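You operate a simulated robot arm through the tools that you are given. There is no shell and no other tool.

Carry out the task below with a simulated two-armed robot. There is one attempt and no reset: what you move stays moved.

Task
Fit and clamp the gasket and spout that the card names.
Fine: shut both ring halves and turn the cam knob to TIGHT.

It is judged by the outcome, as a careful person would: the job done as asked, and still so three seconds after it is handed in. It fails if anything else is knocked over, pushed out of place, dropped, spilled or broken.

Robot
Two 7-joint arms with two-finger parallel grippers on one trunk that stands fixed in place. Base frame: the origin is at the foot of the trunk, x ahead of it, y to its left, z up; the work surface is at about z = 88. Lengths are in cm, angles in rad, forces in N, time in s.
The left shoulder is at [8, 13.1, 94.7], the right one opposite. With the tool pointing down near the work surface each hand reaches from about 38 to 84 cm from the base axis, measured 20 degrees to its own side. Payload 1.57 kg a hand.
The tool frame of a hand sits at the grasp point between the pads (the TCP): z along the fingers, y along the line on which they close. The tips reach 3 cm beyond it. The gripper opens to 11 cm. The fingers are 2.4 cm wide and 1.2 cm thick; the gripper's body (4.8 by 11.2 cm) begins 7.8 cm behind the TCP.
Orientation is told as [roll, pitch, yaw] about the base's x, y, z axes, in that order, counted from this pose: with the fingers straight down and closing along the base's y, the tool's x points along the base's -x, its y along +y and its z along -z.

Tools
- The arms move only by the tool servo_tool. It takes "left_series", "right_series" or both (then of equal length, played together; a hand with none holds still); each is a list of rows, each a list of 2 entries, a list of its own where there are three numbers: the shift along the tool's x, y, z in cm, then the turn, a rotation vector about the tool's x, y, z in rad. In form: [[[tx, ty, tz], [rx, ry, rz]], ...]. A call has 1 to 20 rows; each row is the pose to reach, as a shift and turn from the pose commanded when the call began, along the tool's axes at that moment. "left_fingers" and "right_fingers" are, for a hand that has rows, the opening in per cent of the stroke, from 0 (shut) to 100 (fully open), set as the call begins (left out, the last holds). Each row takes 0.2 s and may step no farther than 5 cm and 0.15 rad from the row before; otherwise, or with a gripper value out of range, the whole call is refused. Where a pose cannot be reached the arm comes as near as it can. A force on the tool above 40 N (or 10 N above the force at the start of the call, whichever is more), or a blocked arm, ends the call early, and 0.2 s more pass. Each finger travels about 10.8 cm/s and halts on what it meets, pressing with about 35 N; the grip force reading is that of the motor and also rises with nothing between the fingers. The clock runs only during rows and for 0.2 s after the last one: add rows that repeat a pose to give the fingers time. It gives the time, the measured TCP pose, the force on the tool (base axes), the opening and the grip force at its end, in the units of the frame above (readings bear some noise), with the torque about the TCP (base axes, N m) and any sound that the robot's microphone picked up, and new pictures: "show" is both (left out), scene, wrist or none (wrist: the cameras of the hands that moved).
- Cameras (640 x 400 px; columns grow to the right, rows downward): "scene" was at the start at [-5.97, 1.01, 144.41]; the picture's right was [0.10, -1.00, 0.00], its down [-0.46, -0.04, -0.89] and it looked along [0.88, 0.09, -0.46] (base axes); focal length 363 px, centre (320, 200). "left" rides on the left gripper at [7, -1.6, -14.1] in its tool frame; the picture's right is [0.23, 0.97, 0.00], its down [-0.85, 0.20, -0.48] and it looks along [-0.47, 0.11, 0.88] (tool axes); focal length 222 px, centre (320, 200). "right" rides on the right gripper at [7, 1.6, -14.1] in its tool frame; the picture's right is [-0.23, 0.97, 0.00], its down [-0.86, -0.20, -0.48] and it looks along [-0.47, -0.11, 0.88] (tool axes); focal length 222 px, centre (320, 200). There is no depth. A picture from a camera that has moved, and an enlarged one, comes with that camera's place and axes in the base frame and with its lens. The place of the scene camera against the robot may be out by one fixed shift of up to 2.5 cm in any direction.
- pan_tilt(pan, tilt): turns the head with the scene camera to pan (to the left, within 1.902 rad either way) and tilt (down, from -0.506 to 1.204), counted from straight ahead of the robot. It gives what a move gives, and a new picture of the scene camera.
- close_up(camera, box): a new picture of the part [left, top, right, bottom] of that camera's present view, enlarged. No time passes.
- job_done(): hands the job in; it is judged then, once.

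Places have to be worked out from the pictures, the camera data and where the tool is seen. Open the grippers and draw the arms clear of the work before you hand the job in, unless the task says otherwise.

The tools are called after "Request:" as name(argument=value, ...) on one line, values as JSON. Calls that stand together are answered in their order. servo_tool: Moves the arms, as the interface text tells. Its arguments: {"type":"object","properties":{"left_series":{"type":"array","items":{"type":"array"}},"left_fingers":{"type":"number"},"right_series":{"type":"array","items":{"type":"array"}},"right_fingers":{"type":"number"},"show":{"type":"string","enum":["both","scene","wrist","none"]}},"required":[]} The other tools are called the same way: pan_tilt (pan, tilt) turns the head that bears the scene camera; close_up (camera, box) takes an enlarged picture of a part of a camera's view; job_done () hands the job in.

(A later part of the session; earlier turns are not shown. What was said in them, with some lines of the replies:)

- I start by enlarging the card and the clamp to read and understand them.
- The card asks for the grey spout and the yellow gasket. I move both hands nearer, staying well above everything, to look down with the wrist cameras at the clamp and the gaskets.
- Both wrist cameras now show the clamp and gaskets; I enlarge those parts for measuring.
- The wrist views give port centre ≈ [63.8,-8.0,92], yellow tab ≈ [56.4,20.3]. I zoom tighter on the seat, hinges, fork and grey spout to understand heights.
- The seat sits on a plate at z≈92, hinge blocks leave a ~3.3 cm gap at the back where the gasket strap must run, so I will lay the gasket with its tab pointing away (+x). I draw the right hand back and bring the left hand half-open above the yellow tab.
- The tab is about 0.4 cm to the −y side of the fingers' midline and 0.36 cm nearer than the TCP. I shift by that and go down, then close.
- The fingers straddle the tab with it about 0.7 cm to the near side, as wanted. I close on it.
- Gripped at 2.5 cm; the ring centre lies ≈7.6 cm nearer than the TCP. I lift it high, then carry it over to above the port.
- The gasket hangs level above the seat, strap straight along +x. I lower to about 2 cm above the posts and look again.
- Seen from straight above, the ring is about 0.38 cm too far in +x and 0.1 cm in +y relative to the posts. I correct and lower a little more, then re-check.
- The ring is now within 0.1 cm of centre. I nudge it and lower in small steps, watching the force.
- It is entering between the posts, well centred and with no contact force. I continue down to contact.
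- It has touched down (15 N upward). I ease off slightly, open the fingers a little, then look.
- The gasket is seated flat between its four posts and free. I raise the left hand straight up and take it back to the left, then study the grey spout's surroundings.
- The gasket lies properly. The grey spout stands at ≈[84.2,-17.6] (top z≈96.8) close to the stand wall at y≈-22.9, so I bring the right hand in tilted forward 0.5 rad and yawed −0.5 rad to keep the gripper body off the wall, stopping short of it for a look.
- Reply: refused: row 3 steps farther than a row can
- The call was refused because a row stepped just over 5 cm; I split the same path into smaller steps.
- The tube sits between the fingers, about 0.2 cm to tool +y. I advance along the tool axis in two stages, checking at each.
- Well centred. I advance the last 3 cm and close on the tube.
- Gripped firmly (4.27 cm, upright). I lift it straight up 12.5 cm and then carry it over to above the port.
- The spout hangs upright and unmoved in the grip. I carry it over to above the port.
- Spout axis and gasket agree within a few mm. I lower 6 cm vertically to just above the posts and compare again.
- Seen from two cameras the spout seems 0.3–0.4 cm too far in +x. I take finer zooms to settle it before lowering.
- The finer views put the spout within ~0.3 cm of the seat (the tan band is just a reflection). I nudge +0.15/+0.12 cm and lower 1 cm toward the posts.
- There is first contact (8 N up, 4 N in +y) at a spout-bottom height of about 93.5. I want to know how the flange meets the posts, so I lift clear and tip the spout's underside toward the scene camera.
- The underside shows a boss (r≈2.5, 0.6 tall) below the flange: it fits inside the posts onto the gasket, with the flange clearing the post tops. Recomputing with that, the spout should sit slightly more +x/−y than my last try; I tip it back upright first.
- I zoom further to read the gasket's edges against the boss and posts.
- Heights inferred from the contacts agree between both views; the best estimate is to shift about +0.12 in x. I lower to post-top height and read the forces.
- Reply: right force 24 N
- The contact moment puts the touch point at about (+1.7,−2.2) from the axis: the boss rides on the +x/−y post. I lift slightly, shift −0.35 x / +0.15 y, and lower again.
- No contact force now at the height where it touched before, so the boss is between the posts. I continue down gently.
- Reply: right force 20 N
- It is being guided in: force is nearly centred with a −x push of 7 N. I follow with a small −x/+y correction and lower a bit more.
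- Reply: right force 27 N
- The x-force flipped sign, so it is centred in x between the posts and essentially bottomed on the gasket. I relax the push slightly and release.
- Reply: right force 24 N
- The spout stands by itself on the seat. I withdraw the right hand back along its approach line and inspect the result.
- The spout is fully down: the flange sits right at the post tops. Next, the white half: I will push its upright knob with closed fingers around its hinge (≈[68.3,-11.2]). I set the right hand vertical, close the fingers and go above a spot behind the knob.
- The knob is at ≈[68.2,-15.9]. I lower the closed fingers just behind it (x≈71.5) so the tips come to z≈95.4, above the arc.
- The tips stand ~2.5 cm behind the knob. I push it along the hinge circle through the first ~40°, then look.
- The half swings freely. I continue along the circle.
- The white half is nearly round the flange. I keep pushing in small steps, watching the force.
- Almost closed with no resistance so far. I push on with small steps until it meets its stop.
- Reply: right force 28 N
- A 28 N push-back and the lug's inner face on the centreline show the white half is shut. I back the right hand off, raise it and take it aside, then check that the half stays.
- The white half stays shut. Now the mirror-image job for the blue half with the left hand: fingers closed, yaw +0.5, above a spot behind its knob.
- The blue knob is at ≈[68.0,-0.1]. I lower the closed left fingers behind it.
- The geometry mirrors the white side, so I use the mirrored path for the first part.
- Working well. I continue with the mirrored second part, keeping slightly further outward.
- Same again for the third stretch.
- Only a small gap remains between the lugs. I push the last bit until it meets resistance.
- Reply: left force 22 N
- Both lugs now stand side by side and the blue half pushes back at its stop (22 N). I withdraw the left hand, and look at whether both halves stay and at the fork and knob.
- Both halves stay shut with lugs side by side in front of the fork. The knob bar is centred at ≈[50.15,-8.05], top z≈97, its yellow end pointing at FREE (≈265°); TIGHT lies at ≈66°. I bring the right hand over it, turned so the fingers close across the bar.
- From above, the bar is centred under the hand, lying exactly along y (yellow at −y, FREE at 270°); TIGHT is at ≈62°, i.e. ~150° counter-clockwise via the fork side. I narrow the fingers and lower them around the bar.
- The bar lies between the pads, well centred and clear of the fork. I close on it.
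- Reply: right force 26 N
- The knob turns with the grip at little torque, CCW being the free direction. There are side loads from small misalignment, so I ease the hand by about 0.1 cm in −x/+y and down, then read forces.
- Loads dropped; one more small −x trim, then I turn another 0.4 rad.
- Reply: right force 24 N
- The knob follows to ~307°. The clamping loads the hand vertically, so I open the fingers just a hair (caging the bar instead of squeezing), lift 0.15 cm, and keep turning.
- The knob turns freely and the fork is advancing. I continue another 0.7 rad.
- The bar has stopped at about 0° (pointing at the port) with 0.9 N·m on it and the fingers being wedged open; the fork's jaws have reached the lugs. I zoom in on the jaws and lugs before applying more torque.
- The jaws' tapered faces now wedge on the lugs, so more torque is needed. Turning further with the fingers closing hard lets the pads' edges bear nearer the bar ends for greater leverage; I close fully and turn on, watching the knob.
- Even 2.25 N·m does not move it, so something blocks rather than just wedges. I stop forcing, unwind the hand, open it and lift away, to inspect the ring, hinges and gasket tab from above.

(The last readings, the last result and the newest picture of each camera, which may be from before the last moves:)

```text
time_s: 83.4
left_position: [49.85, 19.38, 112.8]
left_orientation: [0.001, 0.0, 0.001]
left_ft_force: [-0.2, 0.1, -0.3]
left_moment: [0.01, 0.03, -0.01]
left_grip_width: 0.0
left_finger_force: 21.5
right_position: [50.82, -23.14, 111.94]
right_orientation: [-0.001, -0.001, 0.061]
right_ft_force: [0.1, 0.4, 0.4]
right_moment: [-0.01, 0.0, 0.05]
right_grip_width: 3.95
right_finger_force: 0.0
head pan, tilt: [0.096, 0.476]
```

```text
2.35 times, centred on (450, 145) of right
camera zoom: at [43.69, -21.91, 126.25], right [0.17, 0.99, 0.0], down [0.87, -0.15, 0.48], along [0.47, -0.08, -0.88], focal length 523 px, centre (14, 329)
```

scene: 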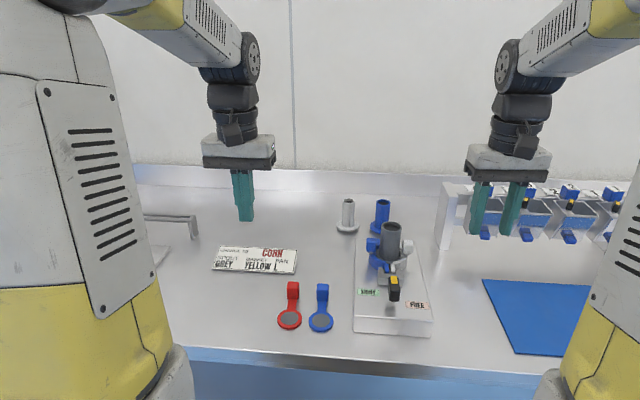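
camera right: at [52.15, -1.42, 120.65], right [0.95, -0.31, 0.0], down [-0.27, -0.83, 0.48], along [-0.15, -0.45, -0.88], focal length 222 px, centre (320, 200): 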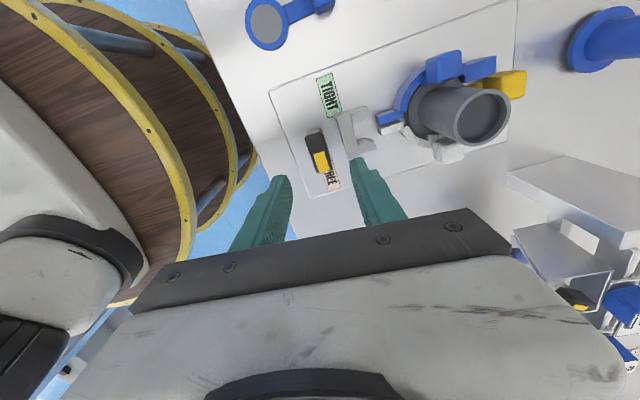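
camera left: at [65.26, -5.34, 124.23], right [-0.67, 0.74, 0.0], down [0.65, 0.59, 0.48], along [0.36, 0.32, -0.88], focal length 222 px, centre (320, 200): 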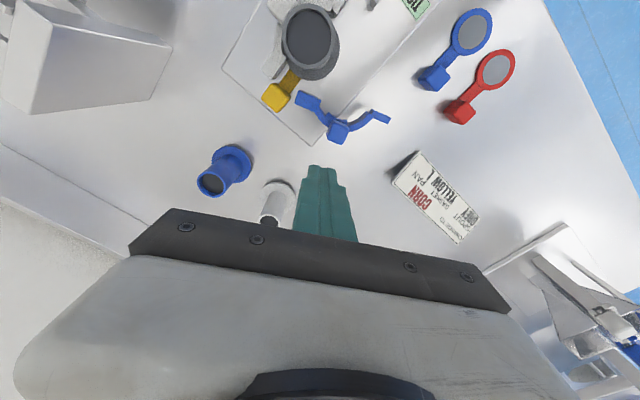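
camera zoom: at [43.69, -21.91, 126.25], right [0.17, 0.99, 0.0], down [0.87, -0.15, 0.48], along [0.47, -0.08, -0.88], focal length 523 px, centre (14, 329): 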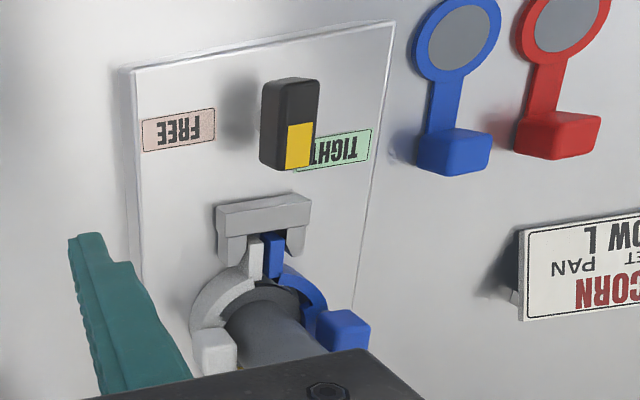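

The fork has advanced ~1.8 cm and straddles both lugs. I bring the left hand's camera overhead (fingertips safely above the spout) to see what stops it.

Request:
servo_tool(left_series=[[[-1.9, -3.8, 0], [0, 0, 0]], [[-3.8, -7.6, 0], [0, 0, 0]], [[-5.6, -11.4, 0], [0, 0, 0]], [[-7.5, -15.2, 0], [0, 0, 0]], [[-9.4, -19, 0], [0, 0, 0]], [[-11.2, -22.8, 0], [0, 0, 0]], [[-13.1, -26.4, 1], [0, 0, 0]], [[-13.1, -26.4, 4.5], [0, 0, 0]], [[-13.1, -26.4, 5.3], [0, 0, 0]], [[-13.1, -26.4, 5.3], [0, 0, 0]]], show="wrist")

Request:
close_up(camera="left", box=[240, 20, 430, 180])

Request:
close_up(camera="left", box=[280, 60, 370, 130])

```text
time_s: 85.6
left_position: [63.03, -6.91, 107.22]
left_orientation: [0.0, 0.002, -0.001]
left_ft_force: [-0.4, 0.9, 0.1]
left_moment: [0.0, 0.01, 0.02]
left_grip_width: 0.01
left_finger_force: 21.6
right_position: [50.91, -22.95, 112.08]
right_orientation: [0.002, 0.001, 0.062]
right_ft_force: [-0.1, -1.9, -0.6]
right_moment: [0.0, -0.02, 0.0]
right_grip_width: 3.94
right_finger_force: 0.0
head pan, tilt: [0.096, 0.476]
camera left: at [56.05, -8.55, 121.31], right [-0.23, 0.97, 0.0], down [0.86, 0.2, 0.48], along [0.47, 0.11, -0.88], focal length 222 px, centre (320, 200)
```

left: 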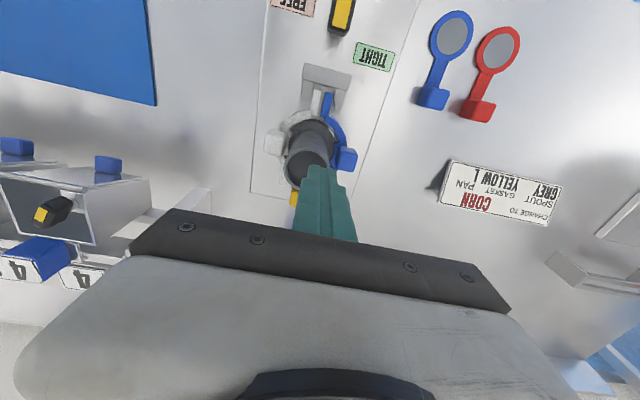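

```text
2.50 times, centred on (335, 100) of left
camera zoom: at [56.05, -8.55, 121.31], right [-0.23, 0.97, 0.0], down [0.86, 0.2, 0.48], along [0.47, 0.11, -0.88], focal length 555 px, centre (282, 450)
```

zoom: 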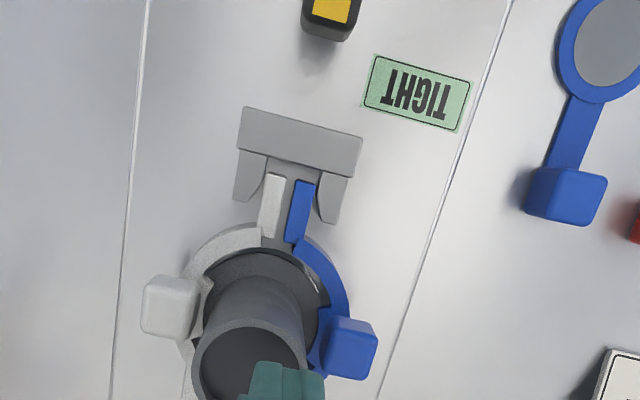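

```text
5.71 times, centred on (325, 95) of left
camera zoom: at [56.05, -8.55, 121.31], right [-0.23, 0.97, 0.0], down [0.86, 0.2, 0.48], along [0.47, 0.11, -0.88], focal length 1269 px, centre (291, 800)
```

zoom: 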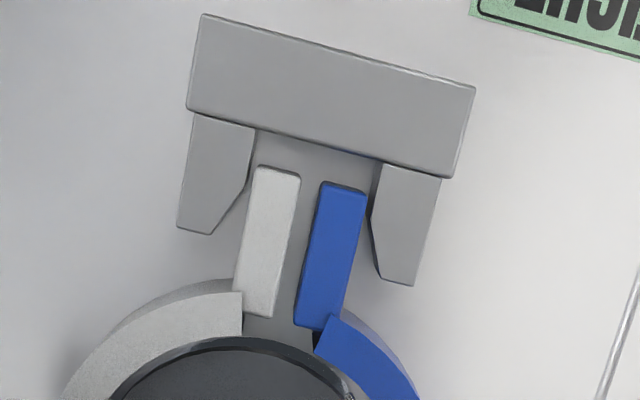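

From above nothing jams: the lugs sit inside the jaws with the fork fully over them. The bar has turned 90°, its yellow end now beside the TIGHT label (same x) — it was at its end stop. I check the knob's angle closely.

Request:
close_up(camera="scene", box=[350, 260, 440, 325])

Request:
close_up(camera="left", box=[250, 0, 420, 110])

Request:
close_up(camera="right", box=[395, 80, 495, 150])

```text
6.15 times, centred on (395, 292) of scene
camera zoom: at [-5.96, 1.0, 144.41], right [0.1, -1.0, 0.0], down [-0.46, -0.04, -0.89], along [0.88, 0.09, -0.46], focal length 2231 px, centre (-142, -369)
```

zoom: 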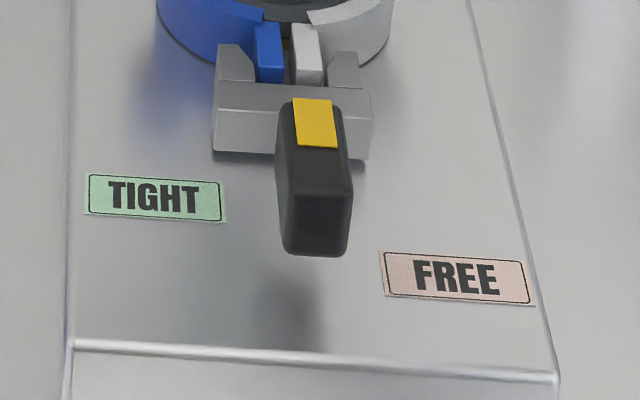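

```text
3.64 times, centred on (335, 55) of left
camera zoom: at [56.05, -8.55, 121.31], right [-0.23, 0.97, 0.0], down [0.86, 0.2, 0.48], along [0.47, 0.11, -0.88], focal length 808 px, centre (266, 727)
```

zoom: 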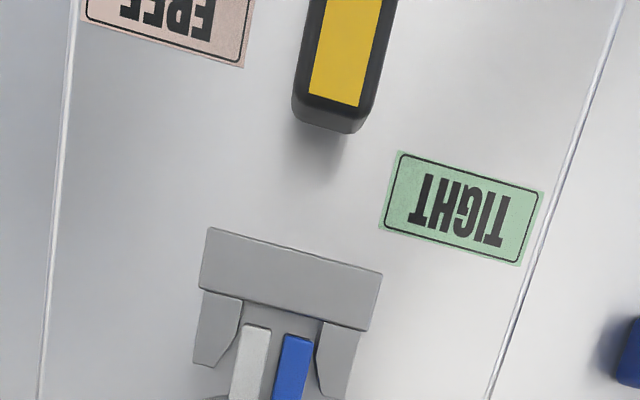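

```text
5.71 times, centred on (445, 115) of right
camera zoom: at [43.7, -21.88, 126.25], right [0.17, 0.99, 0.0], down [0.87, -0.15, 0.48], along [0.47, -0.08, -0.88], focal length 1269 px, centre (-394, 686)
```

zoom: 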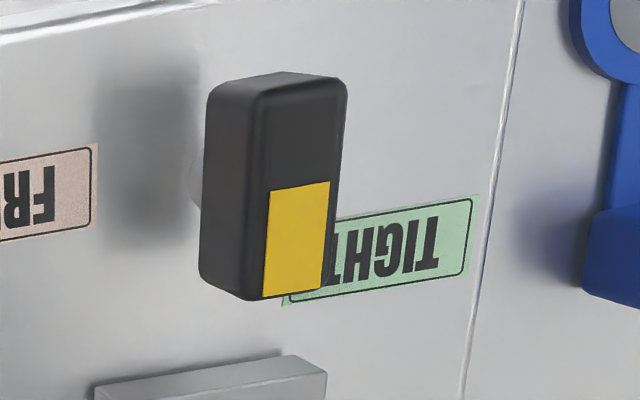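

The bar lies exactly 90° from FREE (parallel to the plate edges), held at its end stop, and the lugs are centred and parallel in the fork. I now withdraw the left hand, open both grippers and take both arms clear.

Request:
servo_tool(left_series=[[[0, 0, -3], [0, 0, 0]], [[0, 0, -7], [0, 0, 0]], [[2.2, 4, -9], [0, 0, 0]], [[4.4, 8, -11], [0, 0, 0]], [[6.6, 12, -13], [0, 0, 0]], [[8.8, 16, -15], [0, 0, 0]], [[11, 20, -17], [0, 0, 0]], [[13.2, 24, -18], [0, 0, 0]], [[15.5, 27, -18], [0, 0, 0]], [[15.5, 27, -18], [0, 0, 0]]], left_fingers=100, right_series=[[[0, 0, -2], [0, 0, 0]], [[0, 0, -4], [0, 0, 0]], [[1, 0, -6], [0, 0, 0]], [[2, 0, -8], [0, 0, 0]], [[3, 0, -10], [0, 0, 0]], [[4, 0, -12], [0, 0, 0]], [[4, 0, -13], [0, 0, 0]], [[4, 0, -13], [0, 0, 0]], [[4, 0, -13], [0, 0, 0]], [[4, 0, -13], [0, 0, 0]]], right_fingers=100)

Request:
close_up(camera="scene", box=[340, 200, 440, 310])

Request:
close_up(camera="scene", box=[360, 235, 420, 280])

Request:
close_up(camera="left", box=[60, 60, 240, 220])

```text
time_s: 87.8
left_position: [47.43, 20.06, 125.38]
left_orientation: [0.0, -0.002, -0.001]
left_ft_force: [0.3, 0.1, -0.1]
left_moment: [0.01, -0.01, 0.01]
left_grip_width: 10.98
left_finger_force: 0.1
right_position: [46.76, -23.13, 125.04]
right_orientation: [0.001, -0.001, 0.062]
right_ft_force: [0.5, 0.0, 0.0]
right_moment: [0.0, 0.01, 0.01]
right_grip_width: 10.99
right_finger_force: 0.1
head pan, tilt: [0.096, 0.476]
camera right: at [39.66, -22.08, 139.32], right [0.17, 0.99, 0.0], down [0.87, -0.15, 0.48], along [0.47, -0.08, -0.88], focal length 222 px, centre (320, 200)
camera left: at [40.41, 18.6, 139.42], right [-0.23, 0.97, 0.0], down [0.86, 0.2, 0.48], along [0.47, 0.11, -0.88], focal length 222 px, centre (320, 200)
```

scene: 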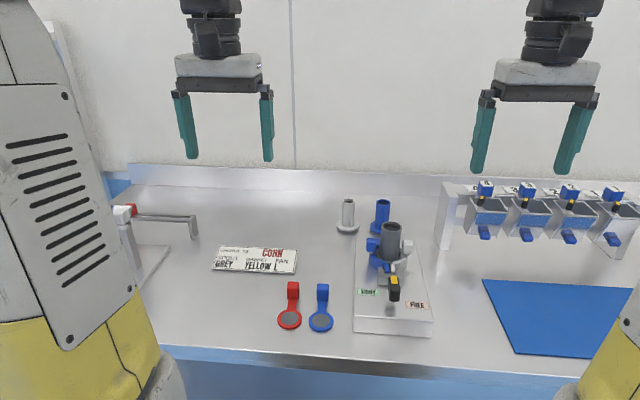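
right: 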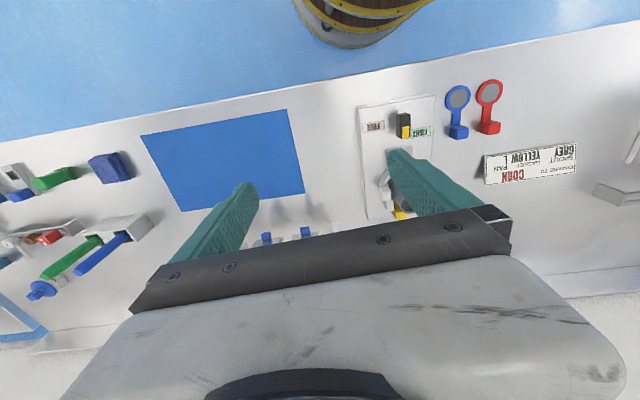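
left: 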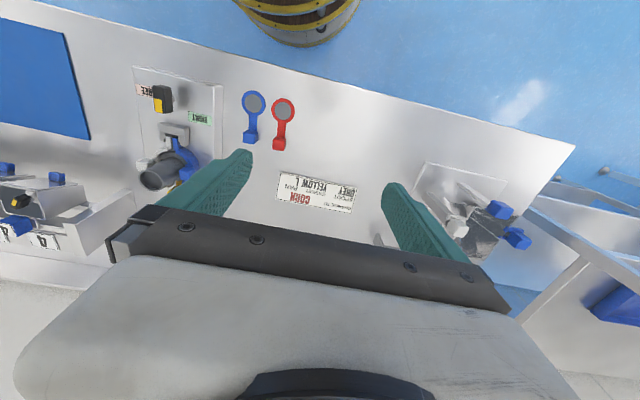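

```text
3.64 times, centred on (390, 255) of scene
camera zoom: at [-5.97, 1.01, 144.41], right [0.1, -1.0, 0.0], down [-0.46, -0.04, -0.89], along [0.88, 0.09, -0.46], focal length 1318 px, centre (66, 0)
```

zoom: 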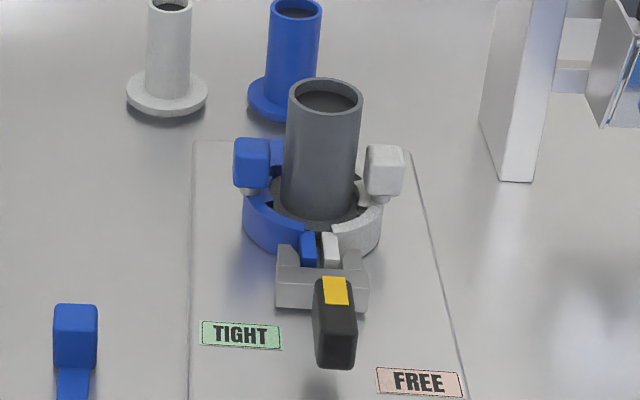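

```text
8.89 times, centred on (390, 258) of scene
camera zoom: at [-5.97, 1.01, 144.41], right [0.1, -1.0, 0.0], down [-0.46, -0.04, -0.89], along [0.88, 0.09, -0.46], focal length 3223 px, centre (-302, -311)
```

zoom: 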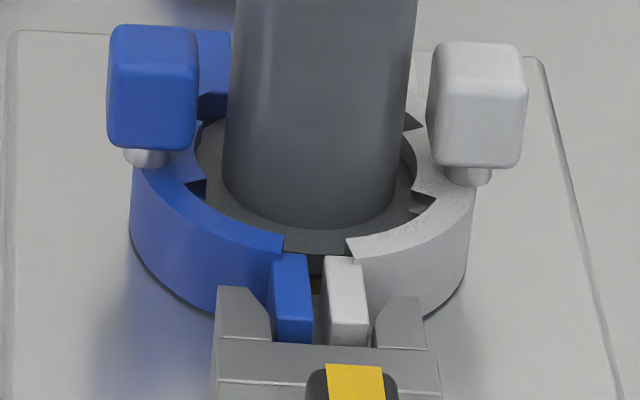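

```text
2.50 times, centred on (150, 140) of left
camera zoom: at [40.41, 18.6, 139.42], right [-0.23, 0.97, 0.0], down [0.86, 0.2, 0.48], along [0.47, 0.11, -0.88], focal length 555 px, centre (745, 350)
```

zoom: 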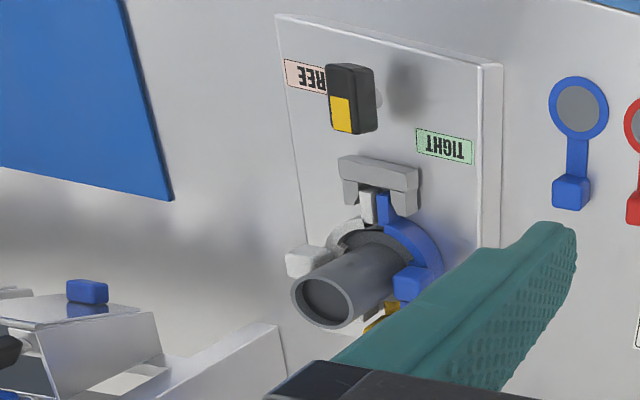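

The yellow gasket and grey spout are seated. Both halves are closed with the fork over their lugs, and the knob is at its end stop, a quarter turn from FREE. Nothing else was disturbed, and both hands are open and clear, so I hand the job in.

Request:
job_done()

```text
The job is handed in.
```

I fitted the yellow gasket and the grey spout named on the card, shut both ring halves, and turned the cam knob toward TIGHT. Then I handed the job in.

- **Gasket and spout:** the gasket lies flat between the four posts of the seat, with its strap running out through the gap at the back. The spout sits fully down on the gasket.
- **Ring halves:** both halves are closed around the flange. Their lugs stand side by side, centred in the fork, with a gap of about 0.4 cm between them.
- **Knob:** I turned it 90° from FREE, where it stopped. It did not move further under about 2.25 N·m, and overhead views showed the fork touching nothing that would block it. I took this as its end stop and so as TIGHT. The yellow end points toward the ring and lines up with the TIGHT label rather than pointing straight at it. No click was reported, so that reading is my judgement.

In the last pictures nothing else was knocked over or moved. Both grippers are open and both arms are clear of the work.
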